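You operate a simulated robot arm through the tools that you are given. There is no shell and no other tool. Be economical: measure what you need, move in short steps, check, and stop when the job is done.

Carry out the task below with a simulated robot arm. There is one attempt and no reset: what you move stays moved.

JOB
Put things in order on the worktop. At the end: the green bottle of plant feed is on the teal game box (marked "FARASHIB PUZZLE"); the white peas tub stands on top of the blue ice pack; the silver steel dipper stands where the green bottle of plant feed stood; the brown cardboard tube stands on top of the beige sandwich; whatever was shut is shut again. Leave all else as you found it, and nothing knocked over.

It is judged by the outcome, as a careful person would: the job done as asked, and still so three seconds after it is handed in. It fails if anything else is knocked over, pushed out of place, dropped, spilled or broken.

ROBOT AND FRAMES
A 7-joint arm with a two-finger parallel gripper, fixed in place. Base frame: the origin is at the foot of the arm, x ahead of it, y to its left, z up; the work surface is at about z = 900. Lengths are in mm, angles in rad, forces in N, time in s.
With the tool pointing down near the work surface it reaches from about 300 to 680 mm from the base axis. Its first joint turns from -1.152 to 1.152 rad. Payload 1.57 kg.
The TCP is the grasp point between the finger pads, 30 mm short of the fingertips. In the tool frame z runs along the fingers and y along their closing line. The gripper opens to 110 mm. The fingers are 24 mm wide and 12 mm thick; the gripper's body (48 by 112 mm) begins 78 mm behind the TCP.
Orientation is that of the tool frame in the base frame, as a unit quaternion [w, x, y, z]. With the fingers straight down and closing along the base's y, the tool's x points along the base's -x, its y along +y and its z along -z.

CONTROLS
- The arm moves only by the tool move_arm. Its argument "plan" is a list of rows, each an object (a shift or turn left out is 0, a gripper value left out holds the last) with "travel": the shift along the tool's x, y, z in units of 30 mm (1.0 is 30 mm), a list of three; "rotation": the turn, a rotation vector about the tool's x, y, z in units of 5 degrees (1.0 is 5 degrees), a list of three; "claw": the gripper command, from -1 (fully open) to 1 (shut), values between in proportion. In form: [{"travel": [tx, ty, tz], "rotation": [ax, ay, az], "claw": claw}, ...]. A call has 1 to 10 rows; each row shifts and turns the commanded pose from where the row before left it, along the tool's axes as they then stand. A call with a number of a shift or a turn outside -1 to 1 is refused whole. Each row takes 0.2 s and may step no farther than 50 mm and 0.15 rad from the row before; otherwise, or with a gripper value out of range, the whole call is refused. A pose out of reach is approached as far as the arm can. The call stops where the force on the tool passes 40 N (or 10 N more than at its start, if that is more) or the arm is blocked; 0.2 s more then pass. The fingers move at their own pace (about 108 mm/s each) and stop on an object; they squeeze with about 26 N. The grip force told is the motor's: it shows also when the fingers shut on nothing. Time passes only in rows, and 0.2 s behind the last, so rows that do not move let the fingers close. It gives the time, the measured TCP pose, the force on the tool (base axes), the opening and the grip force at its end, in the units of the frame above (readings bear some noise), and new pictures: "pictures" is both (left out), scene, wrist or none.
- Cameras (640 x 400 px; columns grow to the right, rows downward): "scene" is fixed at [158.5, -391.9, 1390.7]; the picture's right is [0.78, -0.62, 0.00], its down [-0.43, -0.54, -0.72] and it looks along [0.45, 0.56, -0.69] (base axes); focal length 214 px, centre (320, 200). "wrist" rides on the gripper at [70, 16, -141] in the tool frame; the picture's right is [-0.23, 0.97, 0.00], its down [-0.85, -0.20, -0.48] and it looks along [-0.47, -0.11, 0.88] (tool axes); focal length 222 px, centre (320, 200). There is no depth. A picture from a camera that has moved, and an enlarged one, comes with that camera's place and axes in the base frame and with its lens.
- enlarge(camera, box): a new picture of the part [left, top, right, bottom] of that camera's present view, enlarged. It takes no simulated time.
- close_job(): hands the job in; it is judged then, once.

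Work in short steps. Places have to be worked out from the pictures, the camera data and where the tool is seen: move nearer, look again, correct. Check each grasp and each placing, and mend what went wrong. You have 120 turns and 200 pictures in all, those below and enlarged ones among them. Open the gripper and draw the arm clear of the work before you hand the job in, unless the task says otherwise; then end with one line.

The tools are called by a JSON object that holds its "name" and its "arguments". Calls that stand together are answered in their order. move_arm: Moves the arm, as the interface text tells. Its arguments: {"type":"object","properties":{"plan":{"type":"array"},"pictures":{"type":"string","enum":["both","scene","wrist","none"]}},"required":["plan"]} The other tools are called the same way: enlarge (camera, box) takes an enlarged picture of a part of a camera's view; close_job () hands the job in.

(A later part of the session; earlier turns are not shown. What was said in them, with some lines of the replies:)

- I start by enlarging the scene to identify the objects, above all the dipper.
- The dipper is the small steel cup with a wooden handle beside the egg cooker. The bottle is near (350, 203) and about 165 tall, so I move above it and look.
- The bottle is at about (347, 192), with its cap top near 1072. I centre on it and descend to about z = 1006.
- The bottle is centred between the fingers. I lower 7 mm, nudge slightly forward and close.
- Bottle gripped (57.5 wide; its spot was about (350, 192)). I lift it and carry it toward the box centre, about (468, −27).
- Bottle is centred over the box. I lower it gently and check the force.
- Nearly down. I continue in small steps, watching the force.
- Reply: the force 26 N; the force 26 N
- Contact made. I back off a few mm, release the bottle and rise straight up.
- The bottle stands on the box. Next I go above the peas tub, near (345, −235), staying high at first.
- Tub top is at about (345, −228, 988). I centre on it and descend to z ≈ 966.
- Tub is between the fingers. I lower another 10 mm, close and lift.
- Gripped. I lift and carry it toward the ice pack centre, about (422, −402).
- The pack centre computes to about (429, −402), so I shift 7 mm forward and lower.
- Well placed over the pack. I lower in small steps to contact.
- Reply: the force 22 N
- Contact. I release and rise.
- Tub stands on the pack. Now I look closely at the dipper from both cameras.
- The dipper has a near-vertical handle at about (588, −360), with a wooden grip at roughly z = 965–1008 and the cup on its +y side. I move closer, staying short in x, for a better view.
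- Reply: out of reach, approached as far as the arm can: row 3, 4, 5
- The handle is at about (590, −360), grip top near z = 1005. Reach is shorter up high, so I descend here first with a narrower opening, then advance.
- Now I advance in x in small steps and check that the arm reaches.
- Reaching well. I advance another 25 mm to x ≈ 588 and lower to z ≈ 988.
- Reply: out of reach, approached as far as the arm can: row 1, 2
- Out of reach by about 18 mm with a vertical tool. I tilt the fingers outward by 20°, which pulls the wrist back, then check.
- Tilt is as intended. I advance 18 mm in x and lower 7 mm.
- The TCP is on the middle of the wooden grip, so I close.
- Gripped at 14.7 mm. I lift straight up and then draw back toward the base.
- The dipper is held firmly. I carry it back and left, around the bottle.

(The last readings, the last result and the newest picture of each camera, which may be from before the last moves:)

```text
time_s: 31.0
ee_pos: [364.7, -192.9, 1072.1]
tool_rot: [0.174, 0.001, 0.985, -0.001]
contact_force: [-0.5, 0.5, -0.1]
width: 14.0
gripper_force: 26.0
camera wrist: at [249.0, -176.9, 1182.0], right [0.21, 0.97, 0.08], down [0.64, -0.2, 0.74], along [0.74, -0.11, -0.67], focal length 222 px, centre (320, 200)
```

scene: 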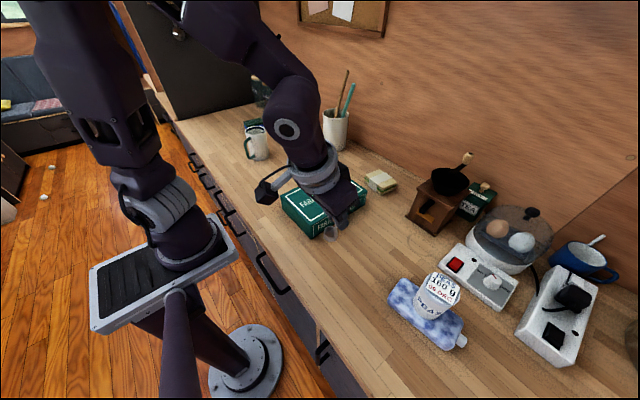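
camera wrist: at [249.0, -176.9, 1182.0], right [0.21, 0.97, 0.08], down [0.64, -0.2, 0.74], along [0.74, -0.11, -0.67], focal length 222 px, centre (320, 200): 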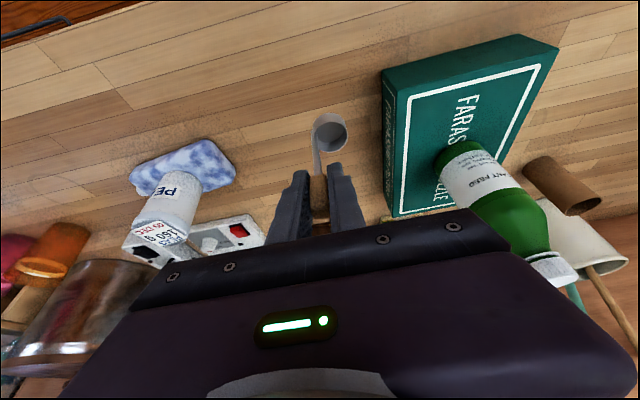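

Clearance past the bottle is about 50 mm. I carry on in +y toward the old bottle spot.

{"name": "move_arm", "arguments": {"plan": [{"travel": [0, 0.8, 0]}, {"travel": [0, 1, 0]}, {"travel": [0, 1, 0]}, {"travel": [0, 1, 0]}, {"travel": [0, 1, 0]}, {"travel": [0, 1, 0]}, {"travel": [0, 1, 0]}, {"travel": [0, 1, 0]}, {"travel": [0, 1, 0]}, {"travel": [0, 1, 0]}], "pictures": "none"}}

{"name": "move_arm", "arguments": {"plan": [{"travel": [0.1, 1, 0]}, {"travel": [0.1, 1, 0]}, {"travel": [0.1, 0.5, 0]}]}}

```text
time_s: 33.2
ee_pos: [367.8, 100.6, 1072.6]
tool_rot: [0.173, -0.001, 0.985, 0.0]
contact_force: [0.3, -0.2, -0.8]
width: 14.4
gripper_force: 25.2
```

```text
time_s: 34.0
ee_pos: [360.1, 173.4, 1071.5]
tool_rot: [0.174, 0.002, 0.985, -0.001]
contact_force: [0.2, 0.3, -1.3]
width: 14.6
gripper_force: 25.9
camera wrist: at [244.6, 191.8, 1180.4], right [0.21, 0.97, 0.08], down [0.64, -0.2, 0.74], along [0.74, -0.11, -0.67], focal length 222 px, centre (320, 200)
```

scene: 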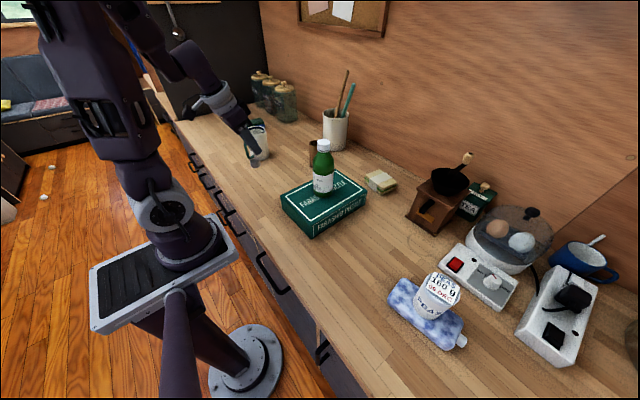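
wrist: 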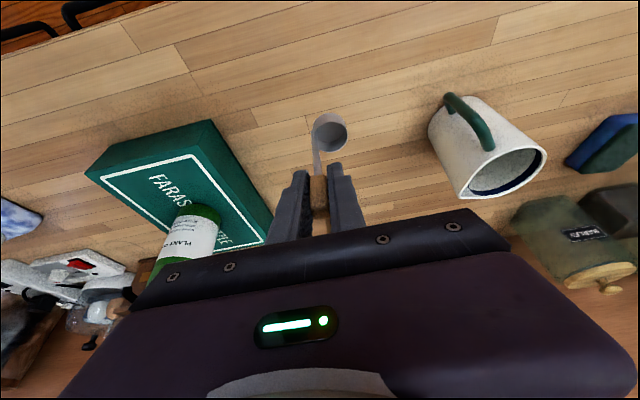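

I lower to just above the table at the old bottle spot, aiming for a TCP of (353, 177).

{"name": "move_arm", "arguments": {"plan": [{"travel": [0.4, 0.12, 0.4]}, {"travel": [0.285, 0, 0.78]}, {"travel": [0.24, 0, 0.65]}, {"travel": [0.12, 0, 0.33]}]}}

{"name": "enlarge", "arguments": {"camera": "scene", "box": [210, 110, 310, 210]}}

```text
time_s: 35.0
ee_pos: [353.8, 180.4, 1029.5]
tool_rot: [0.174, 0.0, 0.985, 0.0]
contact_force: [0.4, 0.2, -0.4]
width: 14.2
gripper_force: 26.0
out of reach, approached as far as the arm can: row 3, 4
camera wrist: at [237.6, 197.2, 1140.4], right [0.21, 0.97, 0.08], down [0.64, -0.2, 0.74], along [0.74, -0.11, -0.67], focal length 222 px, centre (320, 200)
```

scene: 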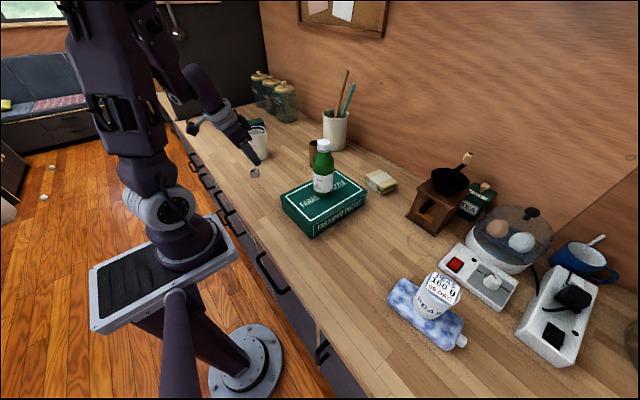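
wrist: 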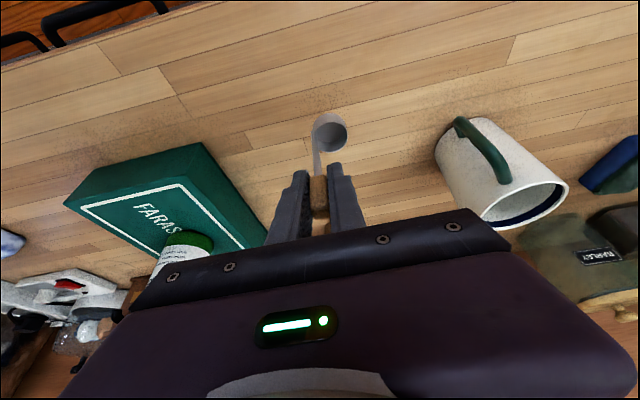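

```text
4.00 times, centred on (260, 160) of scene
camera zoom: at [158.5, -391.9, 1390.7], right [0.78, -0.62, 0.0], down [-0.43, -0.54, -0.72], along [0.45, 0.56, -0.69], focal length 858 px, centre (560, 360)
```

zoom: 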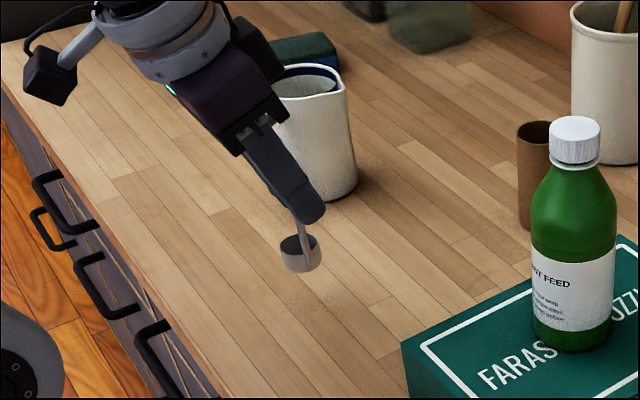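

With the outward tilt the arm can't get low this close in. I yaw the tool −60° about the vertical, which keeps the dipper upright and puts the lean sideways to the arm.

{"name": "move_arm", "arguments": {"plan": [{"travel": [-0.1, 0, -0.3]}, {"rotation": [0.342, 0, 0.94]}, {"rotation": [0.342, 0, 0.94]}, {"rotation": [0.342, 0, 0.94]}, {"rotation": [0.342, 0, 0.94]}, {"rotation": [0.342, 0, 0.94]}, {"rotation": [0.342, 0, 0.94]}], "pictures": "none"}}

{"name": "move_arm", "arguments": {"plan": [{"rotation": [0.342, 0, 0.94]}, {"rotation": [0.342, 0, 0.94]}, {"rotation": [0.342, 0, 0.94]}, {"rotation": [0.342, 0, 0.94]}, {"rotation": [0.342, 0, 0.94]}, {"rotation": [0.342, 0, 0.94]}]}}

{"name": "enlarge", "arguments": {"camera": "scene", "box": [210, 110, 310, 210]}}

```text
time_s: 36.6
ee_pos: [350.4, 181.1, 1040.6]
tool_rot: [0.168, 0.255, 0.951, -0.045]
contact_force: [-0.3, 0.1, -0.3]
width: 14.5
gripper_force: 25.8
```

```text
time_s: 38.0
ee_pos: [352.9, 180.4, 1041.3]
tool_rot: [0.15, 0.493, 0.853, -0.086]
contact_force: [-0.1, -1.4, -0.5]
width: 14.5
gripper_force: 25.8
camera wrist: at [307.2, 288.0, 1151.1], right [0.95, 0.3, 0.08], down [0.15, -0.65, 0.74], along [0.27, -0.69, -0.67], focal length 222 px, centre (320, 200)
```

scene: 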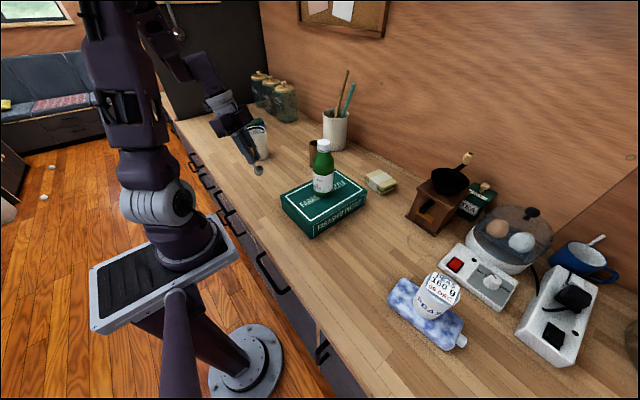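
wrist: 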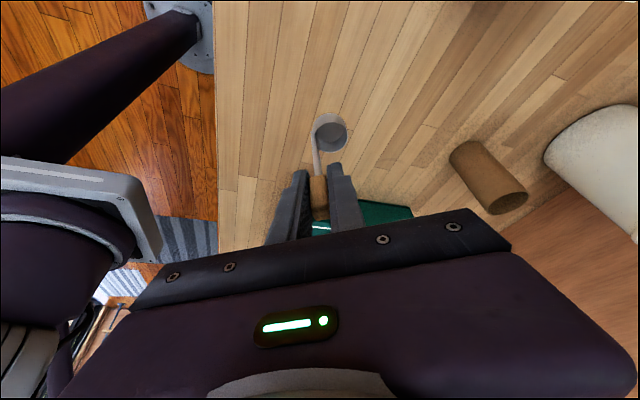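

```text
4.00 times, centred on (260, 160) of scene
camera zoom: at [158.5, -391.9, 1390.7], right [0.78, -0.62, 0.0], down [-0.43, -0.54, -0.72], along [0.45, 0.56, -0.69], focal length 858 px, centre (560, 360)
```

zoom: 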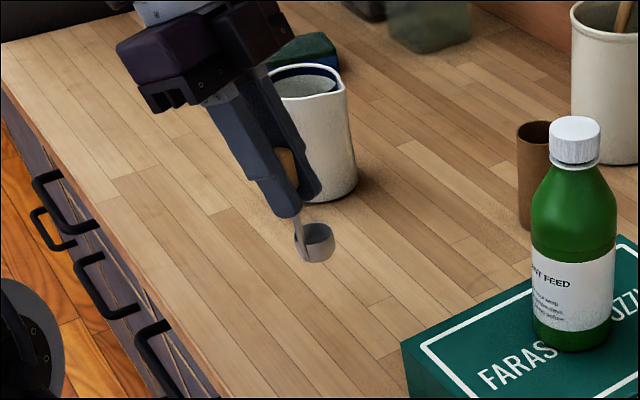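

The dipper is still upright. I shift so the cup is over (350, 192) and lower to about 6 mm above contact.

{"name": "move_arm", "arguments": {"plan": [{"travel": [0.28, -0.387, -0.1]}, {"travel": [0.228, 0, 0.627]}, {"travel": [0.228, 0, 0.627]}, {"travel": [0.1, 0, 0.28]}]}}

{"name": "enlarge", "arguments": {"camera": "scene", "box": [210, 130, 310, 230]}}

```text
time_s: 39.0
ee_pos: [335.6, 183.3, 994.2]
tool_rot: [0.151, 0.492, 0.853, -0.087]
contact_force: [-0.4, 0.8, -0.4]
width: 14.6
gripper_force: 25.7
camera wrist: at [291.9, 290.6, 1103.3], right [0.95, 0.3, 0.08], down [0.15, -0.65, 0.74], along [0.27, -0.69, -0.67], focal length 222 px, centre (320, 200)
```

scene: 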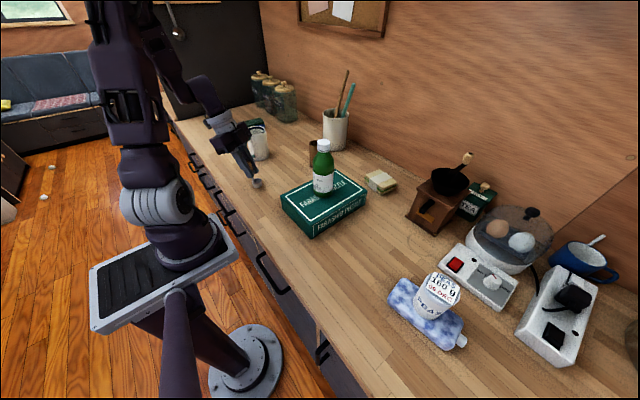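
wrist: 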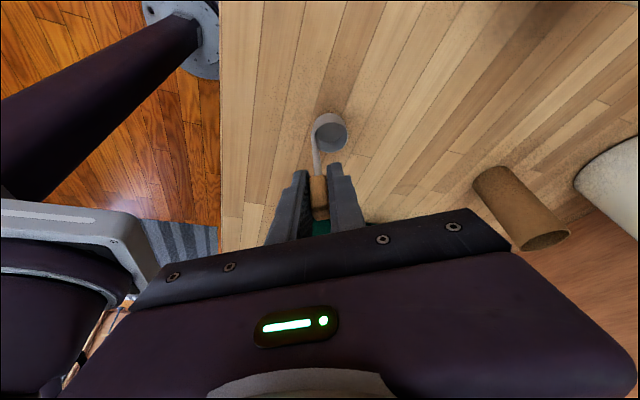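

```text
4.00 times, centred on (260, 180) of scene
camera zoom: at [158.5, -391.9, 1390.7], right [0.78, -0.62, 0.0], down [-0.43, -0.54, -0.72], along [0.45, 0.56, -0.69], focal length 858 px, centre (560, 280)
```

zoom: 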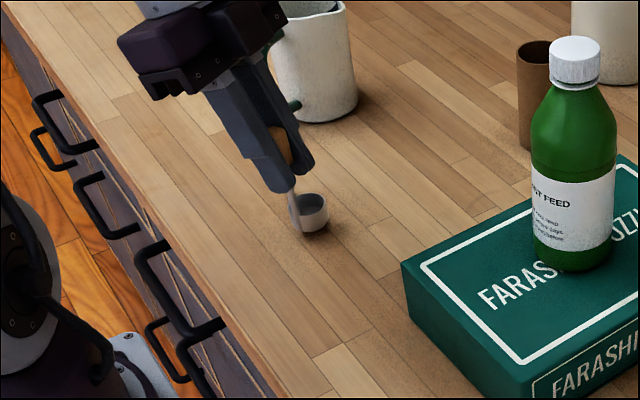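

The cup projects onto the wanted spot. I lower gently to contact.

{"name": "move_arm", "arguments": {"plan": [{"travel": [0.06, 0, 0.165]}, {"travel": [0, 0, 0]}], "pictures": "none"}}

{"name": "move_arm", "arguments": {"plan": [{"travel": [0.034, 0, 0.094]}, {"travel": [0, 0, 0]}], "pictures": "none"}}

```text
time_s: 39.6
ee_pos: [337.3, 182.4, 986.4]
tool_rot: [0.15, 0.493, 0.853, -0.087]
contact_force: [-0.7, 0.3, -0.8]
width: 14.4
gripper_force: 25.9
```

```text
time_s: 40.2
ee_pos: [336.1, 183.1, 983.6]
tool_rot: [0.151, 0.492, 0.853, -0.086]
contact_force: [-1.4, -0.8, 21.8]
width: 14.6
gripper_force: 26.6
```

Contact. I release slowly and withdraw along the finger axis.

{"name": "move_arm", "arguments": {"plan": [{"travel": [-0.02, 0, -0.05], "claw": 1}, {"claw": 0.6}, {"claw": 0.2}, {"claw": 0.0}, {"travel": [0, 0, -0.6]}, {"travel": [0, 0, -0.9]}, {"travel": [0, 0, -1]}, {"travel": [0, 0, -1]}, {"travel": [0, 0, -1]}]}}

{"name": "enlarge", "arguments": {"camera": "scene", "box": [210, 130, 310, 230]}}

```text
time_s: 42.2
ee_pos: [313.8, 218.7, 1114.4]
tool_rot: [0.151, 0.493, 0.853, -0.087]
contact_force: [-0.5, -0.2, 0.1]
width: 55.1
gripper_force: 0.0
camera wrist: at [269.0, 326.6, 1224.4], right [0.95, 0.3, 0.08], down [0.15, -0.65, 0.74], along [0.27, -0.69, -0.67], focal length 222 px, centre (320, 200)
```

scene: 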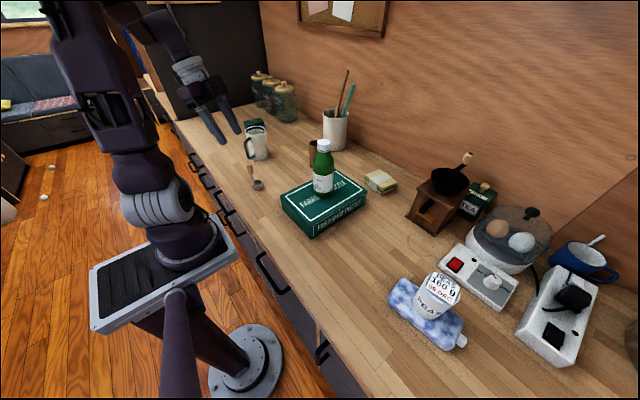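
wrist: 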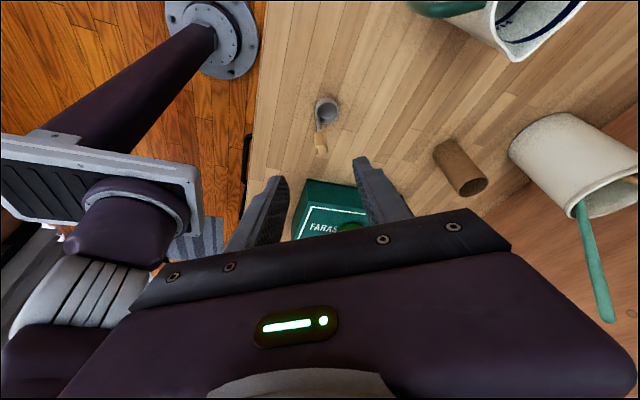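

```text
4.00 times, centred on (260, 180) of scene
camera zoom: at [158.5, -391.9, 1390.7], right [0.78, -0.62, 0.0], down [-0.43, -0.54, -0.72], along [0.45, 0.56, -0.69], focal length 858 px, centre (560, 280)
```

zoom: 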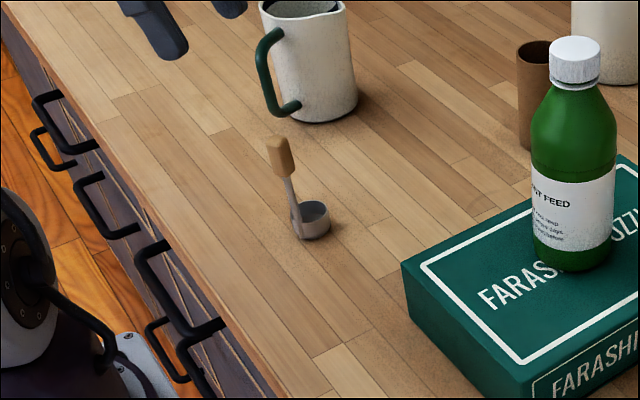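

The dipper stands on the spot. Next is the tube, near (590, 178). I move out over the free table and yaw the tool back to +x, keeping the 20° outward tilt needed for the distant sandwich.

{"name": "move_arm", "arguments": {"plan": [{"travel": [-0.47, 0.866, 0.171], "claw": -0.7}, {"travel": [-0.47, 0.866, 0.171]}, {"travel": [-0.47, 0.866, 0.171]}, {"travel": [-0.47, 0.866, 0.171]}, {"rotation": [-0.342, 0, -0.94]}, {"rotation": [-0.342, 0, -0.94]}, {"rotation": [-0.342, 0, -0.94]}, {"rotation": [-0.342, 0, -0.94]}, {"rotation": [-0.342, 0, -0.94]}, {"rotation": [-0.342, 0, -0.94]}], "pictures": "none"}}

{"name": "move_arm", "arguments": {"plan": [{"rotation": [-0.342, 0, -0.94]}, {"rotation": [-0.342, 0, -0.94]}, {"rotation": [-0.342, 0, -0.94]}, {"rotation": [-0.342, 0, -0.94]}, {"rotation": [-0.342, 0, -0.94]}, {"rotation": [-0.342, 0, -0.94]}]}}

```text
time_s: 44.4
ee_pos: [435.2, 224.4, 1112.8]
tool_rot: [0.167, 0.253, 0.952, -0.045]
contact_force: [-0.6, -1.1, 0.1]
width: 93.9
gripper_force: 0.1
```

```text
time_s: 45.8
ee_pos: [435.0, 221.7, 1112.0]
tool_rot: [0.174, 0.0, 0.985, 0.0]
contact_force: [-0.2, -0.1, -0.2]
width: 93.6
gripper_force: 0.2
camera wrist: at [318.6, 239.0, 1222.1], right [0.21, 0.97, 0.08], down [0.64, -0.2, 0.74], along [0.74, -0.11, -0.67], focal length 222 px, centre (320, 200)
```

scene: 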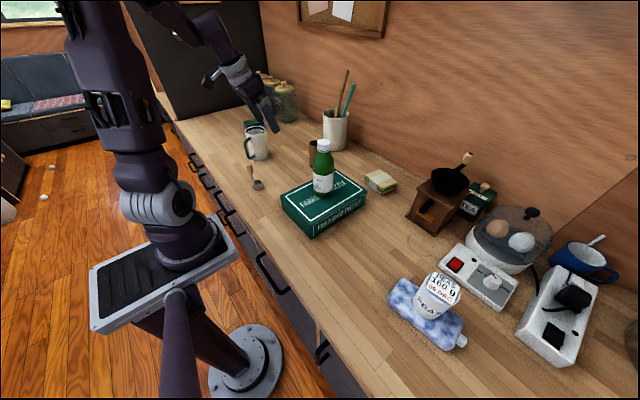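
wrist: 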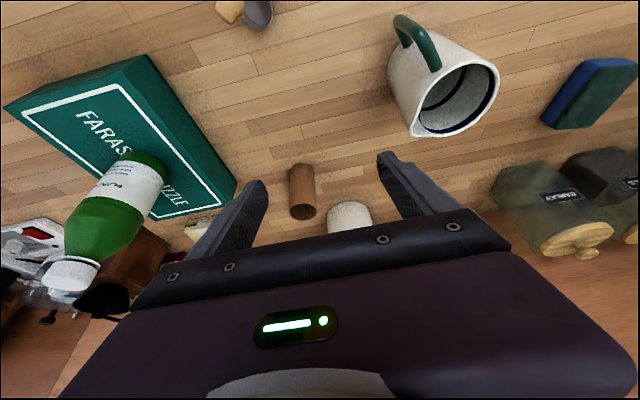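

The tube is at about (591, 172), its top near z = 994. I move above it.

{"name": "move_arm", "arguments": {"plan": [{"travel": [-0.69, -0.28, 0.64]}, {"travel": [-0.69, -0.28, 0.64]}, {"travel": [-0.69, -0.28, 0.64]}, {"travel": [-0.69, -0.28, 0.64]}, {"travel": [-0.69, -0.28, 0.64]}, {"travel": [-0.69, -0.28, 0.64]}]}}

{"name": "enlarge", "arguments": {"camera": "wrist", "box": [240, 120, 400, 220]}}

```text
time_s: 47.2
ee_pos: [590.0, 172.9, 1046.0]
tool_rot: [0.174, 0.0, 0.985, 0.0]
contact_force: [0.1, 0.4, 0.5]
width: 93.4
gripper_force: 0.1
camera wrist: at [474.7, 189.7, 1155.3], right [0.21, 0.97, 0.08], down [0.64, -0.2, 0.74], along [0.74, -0.11, -0.67], focal length 222 px, centre (320, 200)
```

scene: 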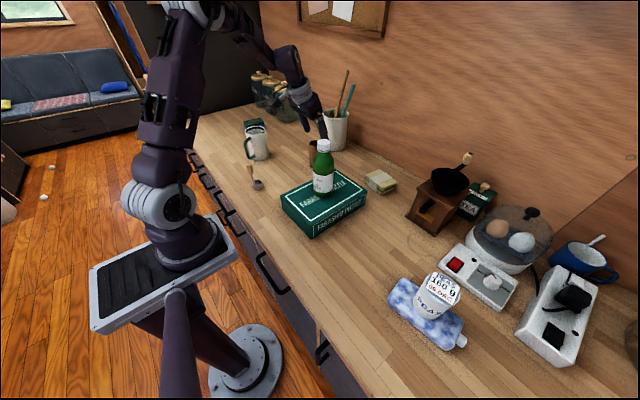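
wrist: 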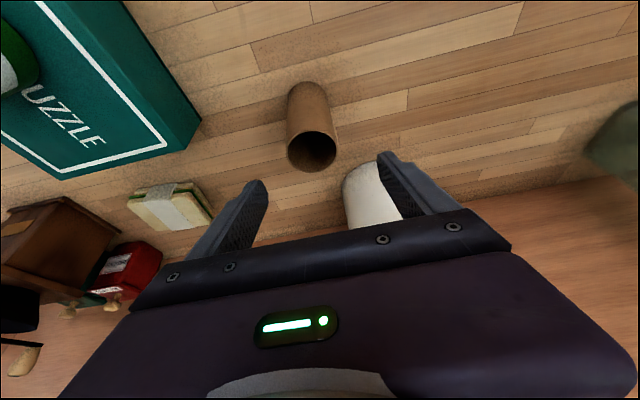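

```text
4.00 times, centred on (320, 170) of wrist
camera zoom: at [474.7, 189.7, 1155.3], right [0.21, 0.97, 0.08], down [0.64, -0.2, 0.74], along [0.74, -0.11, -0.67], focal length 888 px, centre (320, 320)
```

zoom: 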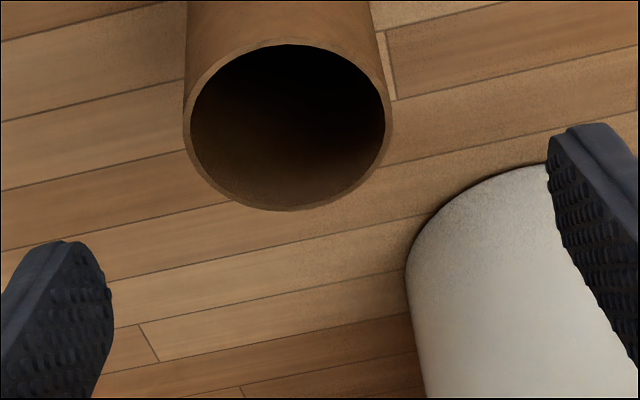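

The rim centre is at (589, 170). I shift 3 mm and descend to about z = 952.

{"name": "move_arm", "arguments": {"plan": [{"travel": [0.27, -0.1, 0.736]}, {"travel": [0.268, 0, 0.736]}, {"travel": [0.268, 0, 0.736]}, {"travel": [0.268, 0, 0.736]}]}}

```text
time_s: 48.2
ee_pos: [589.9, 170.5, 950.8]
tool_rot: [0.174, 0.0, 0.985, 0.0]
contact_force: [-0.6, 1.1, -0.1]
width: 93.5
gripper_force: 0.0
camera wrist: at [474.3, 186.9, 1060.6], right [0.21, 0.97, 0.08], down [0.64, -0.2, 0.74], along [0.74, -0.11, -0.67], focal length 222 px, centre (320, 200)
```

scene: 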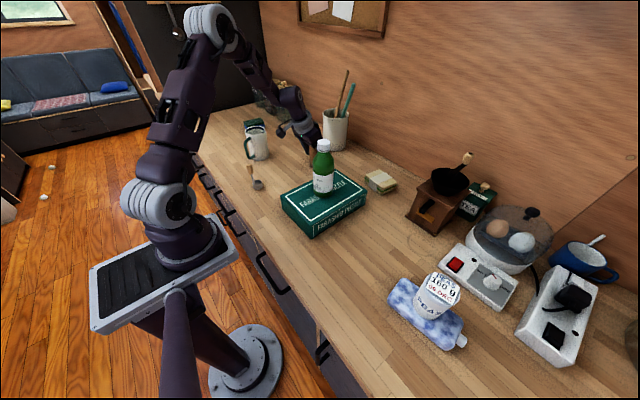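
wrist: 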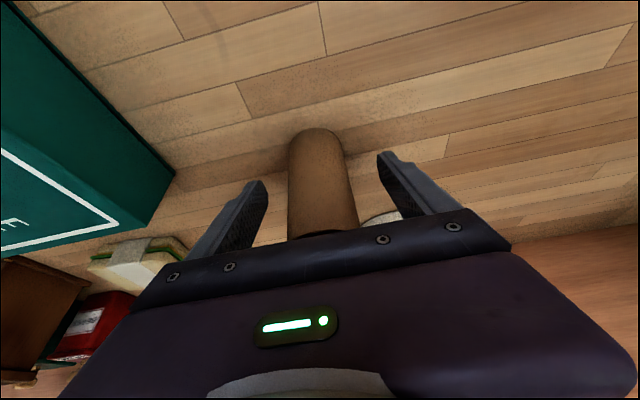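

The tube is centred, so I close on it.

{"name": "move_arm", "arguments": {"plan": [{"claw": 0.4}, {"claw": 1}, {"claw": 1}, {"claw": 1}], "pictures": "wrist"}}

```text
time_s: 49.2
ee_pos: [590.3, 169.9, 951.6]
tool_rot: [0.174, 0.0, 0.985, 0.0]
contact_force: [0.8, 0.3, -0.1]
width: 46.8
gripper_force: 26.0
camera wrist: at [474.4, 187.0, 1061.0], right [0.21, 0.97, 0.08], down [0.64, -0.2, 0.74], along [0.74, -0.11, -0.67], focal length 222 px, centre (320, 200)
```

wrist: 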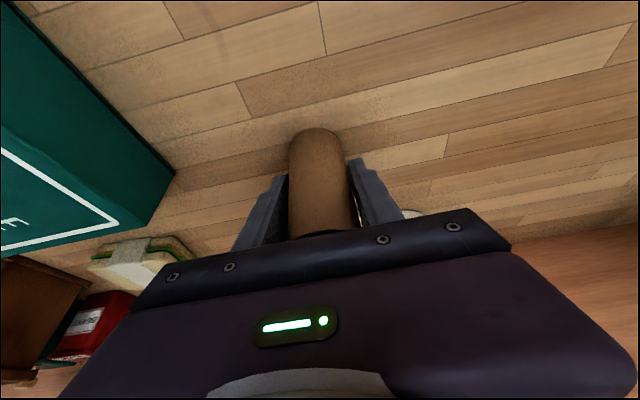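

Gripped. I lift to about z = 1030 and start moving toward the sandwich, going outside the bottle.

{"name": "move_arm", "arguments": {"plan": [{"travel": [-0.2, 0, -0.55]}, {"travel": [-0.308, 0, -0.846]}, {"travel": [-0.308, 0, -0.846]}, {"travel": [-0.1, 0, -0.3]}, {"travel": [-0.47, -0.7, 0.17]}, {"travel": [-0.47, -0.8, 0.17]}, {"travel": [-0.47, -0.8, 0.17]}, {"travel": [-0.47, -0.8, 0.17]}]}}

```text
time_s: 51.0
ee_pos: [651.3, 78.4, 1035.9]
tool_rot: [0.174, 0.0, 0.985, 0.0]
contact_force: [-0.3, 0.5, 0.0]
width: 47.1
gripper_force: 25.6
camera wrist: at [535.4, 93.9, 1145.2], right [0.21, 0.97, 0.08], down [0.64, -0.2, 0.74], along [0.74, -0.11, -0.67], focal length 222 px, centre (320, 200)
```

scene: 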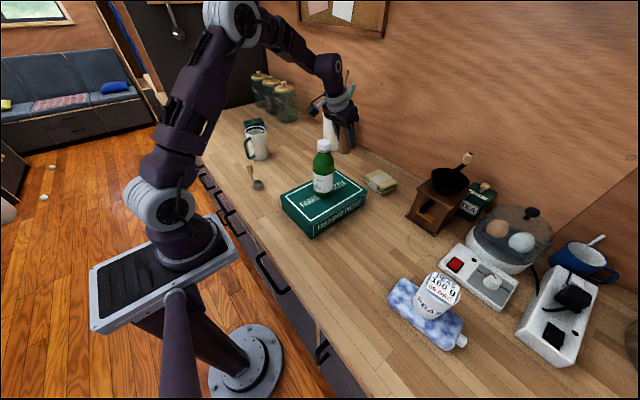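
wrist: 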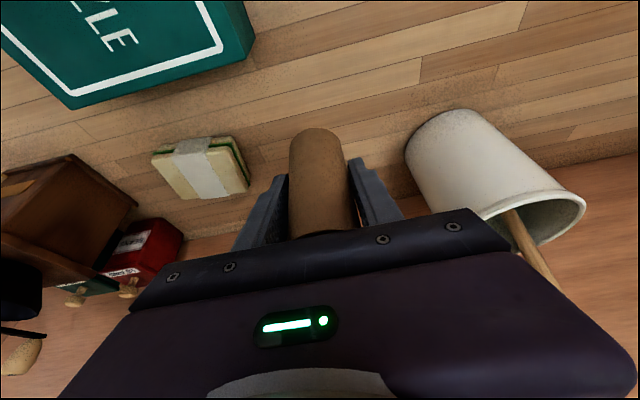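

The arm is well above the bottle. The sandwich is at about (675, −67), so I continue over it.

{"name": "move_arm", "arguments": {"plan": [{"travel": [-0.14, -0.9, 0.05]}, {"travel": [-0.14, -0.9, 0.05]}, {"travel": [-0.14, -0.9, 0.05]}, {"travel": [-0.14, -0.9, 0.05]}]}}

{"name": "enlarge", "arguments": {"camera": "wrist", "box": [160, 100, 400, 250]}}

{"name": "enlarge", "arguments": {"camera": "scene", "box": [280, 60, 440, 220]}}

```text
time_s: 52.0
ee_pos: [668.4, -32.1, 1033.3]
tool_rot: [0.173, 0.0, 0.985, 0.0]
contact_force: [-0.6, 0.5, -0.5]
width: 47.0
gripper_force: 25.8
camera wrist: at [552.5, -15.4, 1143.2], right [0.21, 0.97, 0.08], down [0.64, -0.2, 0.74], along [0.74, -0.11, -0.67], focal length 222 px, centre (320, 200)
```

scene: 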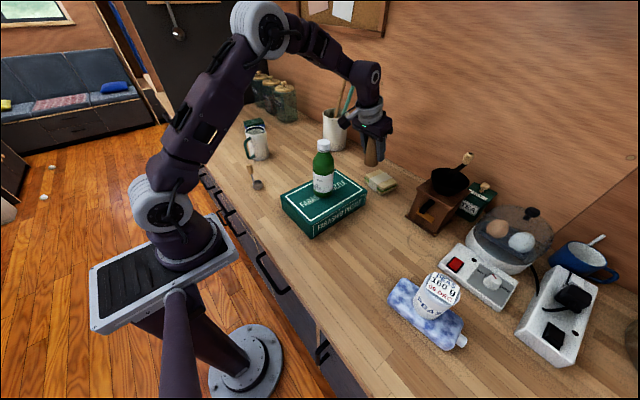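
wrist: 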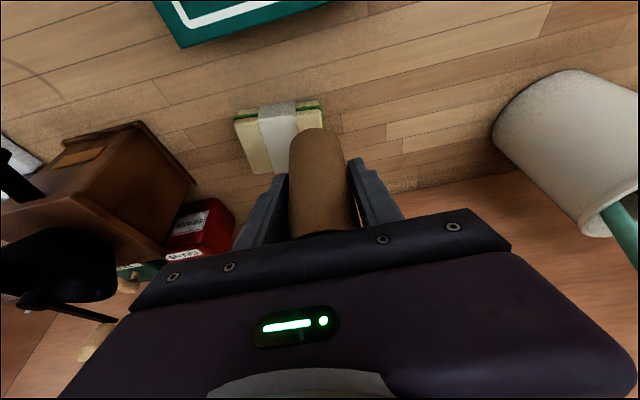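

```text
2.67 times, centred on (280, 175) of wrist
camera zoom: at [552.5, -15.4, 1143.2], right [0.21, 0.97, 0.08], down [0.64, -0.2, 0.74], along [0.74, -0.11, -0.67], focal length 592 px, centre (427, 267)
```

zoom: 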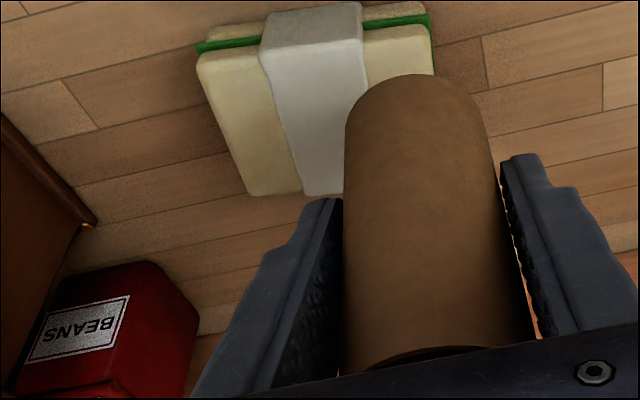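

```text
2.50 times, centred on (360, 140) of scene
camera zoom: at [158.5, -391.9, 1390.6], right [0.78, -0.62, 0.0], down [-0.43, -0.54, -0.72], along [0.45, 0.56, -0.69], focal length 536 px, centre (220, 350)
```

zoom: 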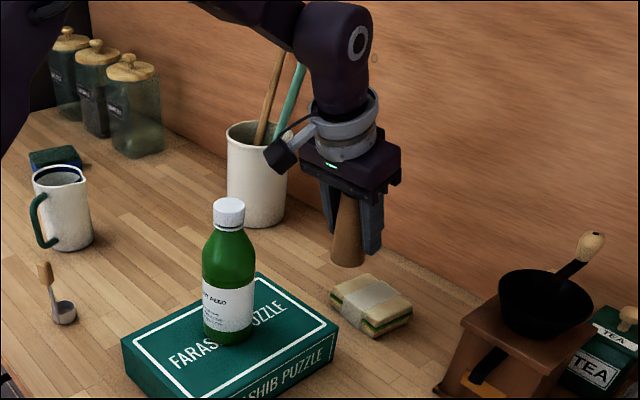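

The sandwich top centre works out to (685, −71, ~927). I move over it and lower partway.

{"name": "move_arm", "arguments": {"plan": [{"travel": [-0.19, -0.65, 0.07]}, {"travel": [-0.19, -0.65, 0.07]}, {"travel": [0.13, 0, 0.58]}, {"travel": [0.13, 0, 0.55]}]}}

{"name": "enlarge", "arguments": {"camera": "wrist", "box": [200, 80, 440, 230]}}

{"name": "enlarge", "arguments": {"camera": "scene", "box": [300, 100, 440, 220]}}

```text
time_s: 53.0
ee_pos: [685.0, -69.9, 1001.1]
tool_rot: [0.174, 0.0, 0.985, 0.0]
contact_force: [0.7, -0.4, -0.8]
width: 47.0
gripper_force: 25.8
camera wrist: at [567.8, -53.2, 1110.8], right [0.21, 0.97, 0.08], down [0.64, -0.2, 0.74], along [0.74, -0.11, -0.67], focal length 222 px, centre (320, 200)
```

scene: 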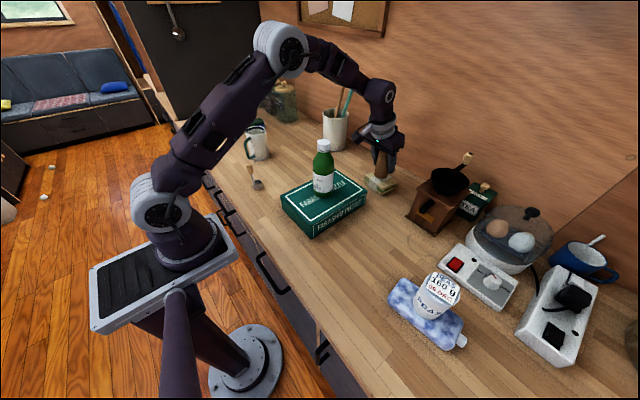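
wrist: 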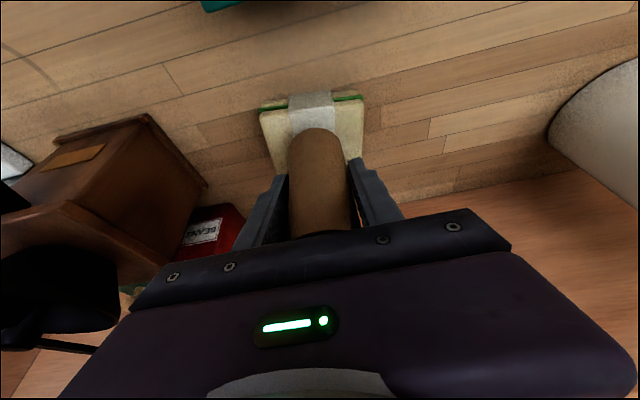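

```text
2.67 times, centred on (320, 155) of wrist
camera zoom: at [567.8, -53.2, 1110.8], right [0.21, 0.97, 0.08], down [0.64, -0.2, 0.74], along [0.74, -0.11, -0.67], focal length 592 px, centre (320, 320)
```

zoom: 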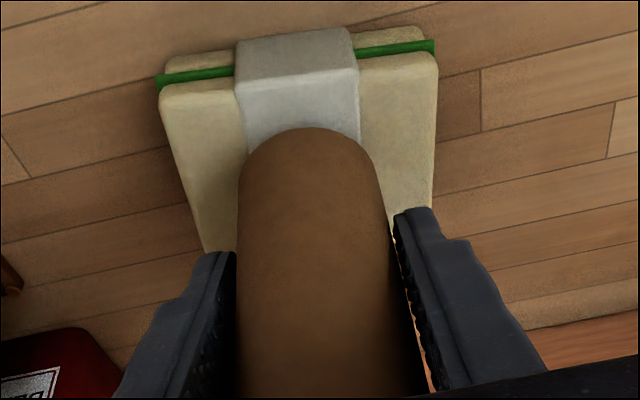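

```text
3.33 times, centred on (370, 160) of scene
camera zoom: at [158.5, -391.9, 1390.7], right [0.78, -0.62, 0.0], down [-0.43, -0.54, -0.72], along [0.45, 0.56, -0.69], focal length 715 px, centre (153, 333)
```

zoom: 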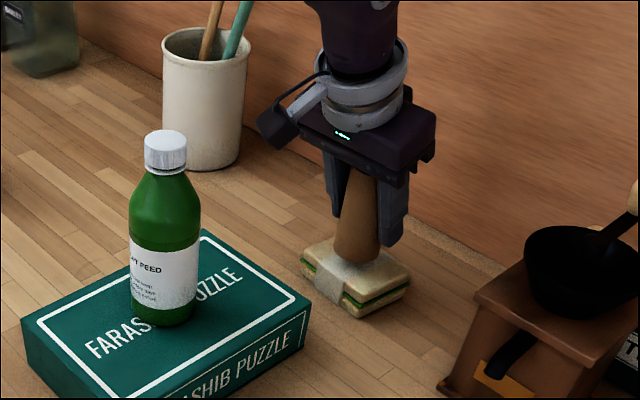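

Well centred. I lower toward contact in small steps.

{"name": "move_arm", "arguments": {"plan": [{"travel": [0.03, 0, 0.27]}, {"travel": [0.07, 0, 0.22]}], "pictures": "none"}}

{"name": "move_arm", "arguments": {"plan": [{"travel": [0.04, 0, 0.11]}, {"travel": [0, 0, 0]}], "pictures": "none"}}

```text
time_s: 53.6
ee_pos: [685.5, -70.9, 985.3]
tool_rot: [0.175, 0.001, 0.984, 0.0]
contact_force: [-1.5, 0.3, 3.5]
width: 47.2
gripper_force: 26.2
```

```text
time_s: 54.2
ee_pos: [686.0, -70.8, 984.1]
tool_rot: [0.177, 0.0, 0.984, -0.001]
contact_force: [-0.2, -2.2, 26.5]
width: 47.1
gripper_force: 26.1
```

Firm contact at z ≈ 984. I back off slightly, release gently and check before withdrawing.

{"name": "move_arm", "arguments": {"plan": [{"travel": [-0.03, 0, -0.08]}, {"claw": 0.45}, {"claw": 0.3}, {"claw": 0.2}, {"claw": 0.2}]}}

{"name": "enlarge", "arguments": {"camera": "scene", "box": [300, 100, 440, 220]}}

```text
time_s: 55.4
ee_pos: [685.8, -69.8, 983.5]
tool_rot: [0.172, 0.0, 0.985, 0.0]
contact_force: [0.0, -0.3, 6.3]
width: 47.1
gripper_force: 26.0
camera wrist: at [569.4, -53.1, 1094.0], right [0.21, 0.97, 0.08], down [0.64, -0.2, 0.74], along [0.74, -0.11, -0.67], focal length 222 px, centre (320, 200)
```

scene: 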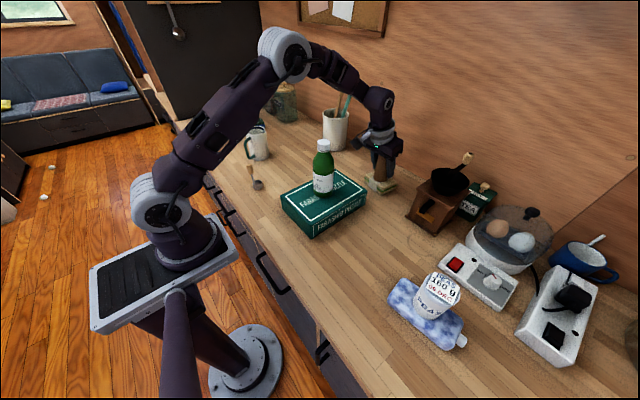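
wrist: 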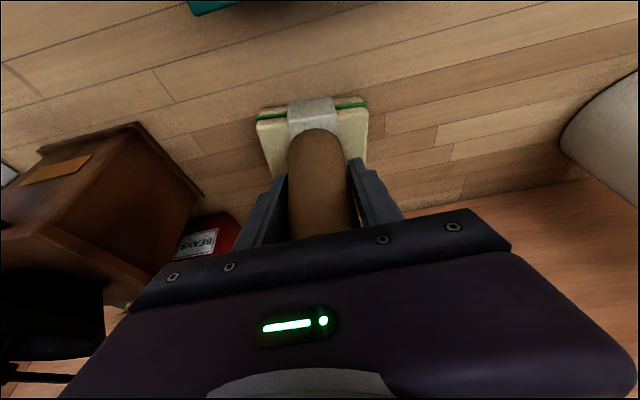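

```text
3.33 times, centred on (370, 160) of scene
camera zoom: at [158.3, -391.9, 1390.7], right [0.78, -0.62, 0.0], down [-0.43, -0.54, -0.72], along [0.45, 0.56, -0.69], focal length 715 px, centre (153, 333)
```

zoom: 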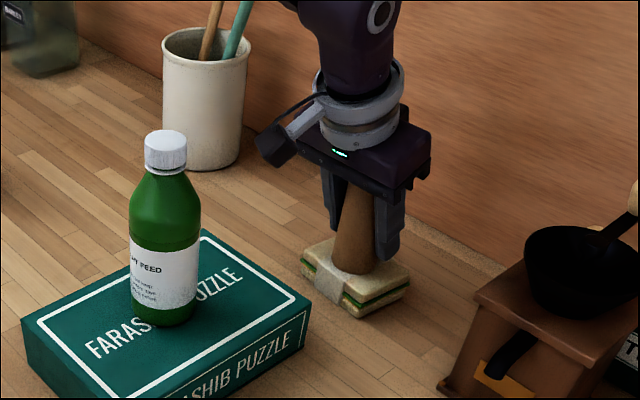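

Still holding, since 0.2 is narrower than the tube. The placement looks upright, so I open further and withdraw along the finger axis.

{"name": "move_arm", "arguments": {"plan": [{"claw": 0.1}, {"claw": -0.1}, {"claw": -0.4}, {"claw": -0.4}, {"travel": [-0.1, 0, -0.5]}, {"travel": [-0.2, 0, -0.8]}, {"travel": [-0.2, 0, -0.9]}, {"travel": [0, 0, -0.9]}, {"travel": [0, 0, -0.9]}, {"travel": [0, 0, -0.9]}]}}

{"name": "enlarge", "arguments": {"camera": "scene", "box": [300, 100, 440, 220]}}

```text
time_s: 57.6
ee_pos: [648.4, -72.8, 1127.5]
tool_rot: [0.173, 0.0, 0.985, 0.0]
contact_force: [-0.7, 0.1, -0.3]
width: 77.0
gripper_force: 0.0
camera wrist: at [533.3, -55.2, 1236.3], right [0.21, 0.97, 0.08], down [0.64, -0.2, 0.74], along [0.74, -0.11, -0.67], focal length 222 px, centre (320, 200)
```

scene: 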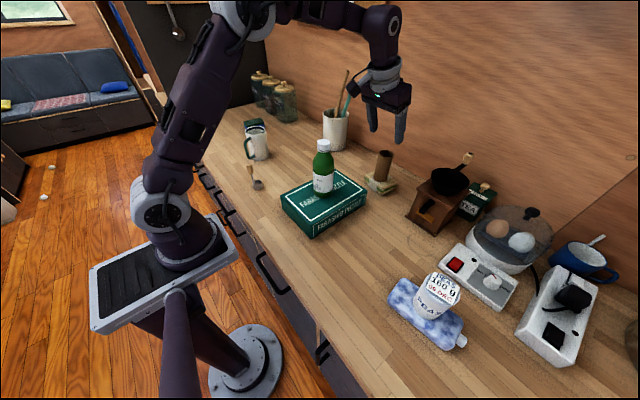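
wrist: 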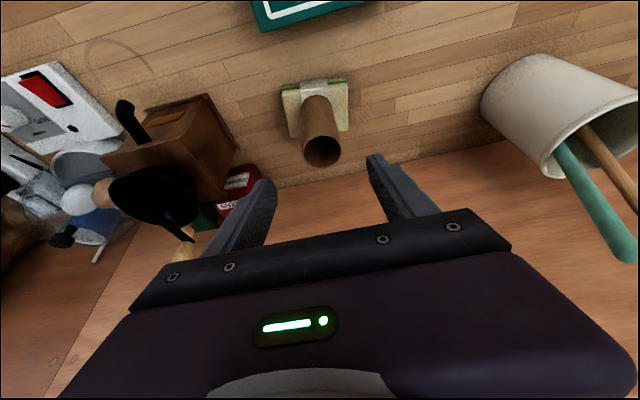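

```text
3.33 times, centred on (370, 160) of scene
camera zoom: at [158.5, -391.9, 1390.7], right [0.78, -0.62, 0.0], down [-0.43, -0.54, -0.72], along [0.45, 0.56, -0.69], focal length 715 px, centre (153, 333)
```

zoom: 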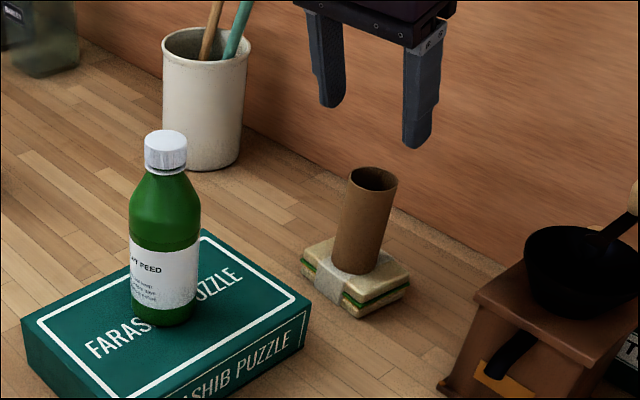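

All four pieces stand. I draw the arm up and clear and do a last check.

{"name": "move_arm", "arguments": {"plan": [{"travel": [0, 0, -0.9]}, {"travel": [0, 0, -0.9]}, {"travel": [0, 0, -0.9]}, {"travel": [0, 0, -0.9]}, {"travel": [0.5, 0, -0.9], "claw": -1}, {"travel": [0.9, 0, -0.33]}, {"travel": [0.9, 0, -0.33]}, {"travel": [0.9, 0, -0.33]}, {"travel": [0.9, 0, -0.33]}, {"travel": [0.9, 0, -0.33]}]}}

{"name": "enlarge", "arguments": {"camera": "scene", "box": [220, 100, 560, 360]}}

```text
time_s: 59.8
ee_pos: [446.3, -71.2, 1248.0]
tool_rot: [0.174, -0.001, 0.985, 0.0]
contact_force: [0.2, -0.2, -0.1]
width: 109.9
gripper_force: 0.1
camera wrist: at [330.0, -53.4, 1358.2], right [0.21, 0.97, 0.08], down [0.64, -0.2, 0.74], along [0.74, -0.11, -0.67], focal length 222 px, centre (320, 200)
```

scene: 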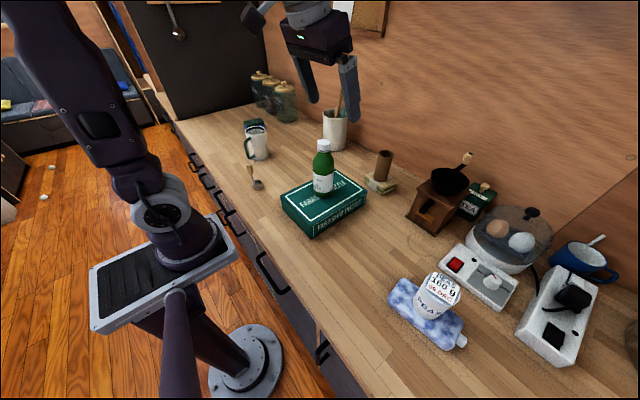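
wrist: 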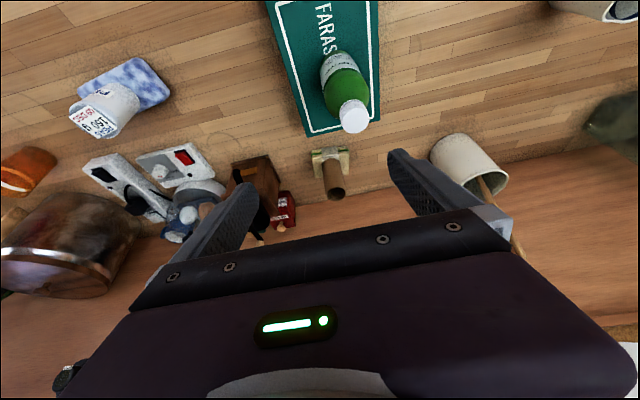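

```text
1.54 times, centred on (390, 230) of scene
camera zoom: at [158.5, -391.9, 1390.7], right [0.78, -0.62, 0.0], down [-0.43, -0.54, -0.72], along [0.45, 0.56, -0.69], focal length 330 px, centre (212, 154)
```

zoom: 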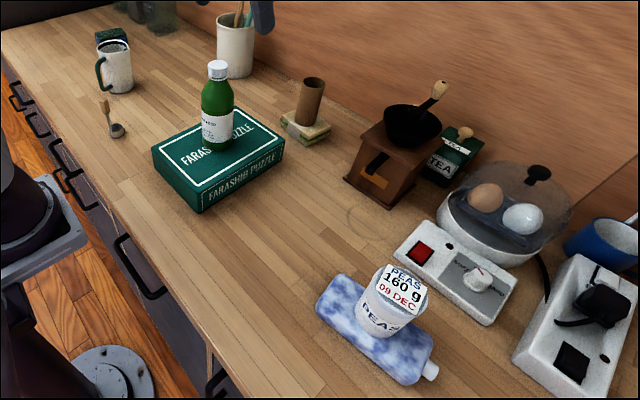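

Everything stands as asked, nothing else has moved, and the arm is clear with the gripper open. I hand the job in.

{"name": "close_job", "arguments": {}}

```text
The job is handed in.
```

All four items are where you asked: the bottle is on the game box, the peas tub on the ice pack, the dipper where the bottle stood, and the tube on the sandwich. I opened nothing, so nothing needed shutting, and in the final pictures nothing else had moved or been knocked over.
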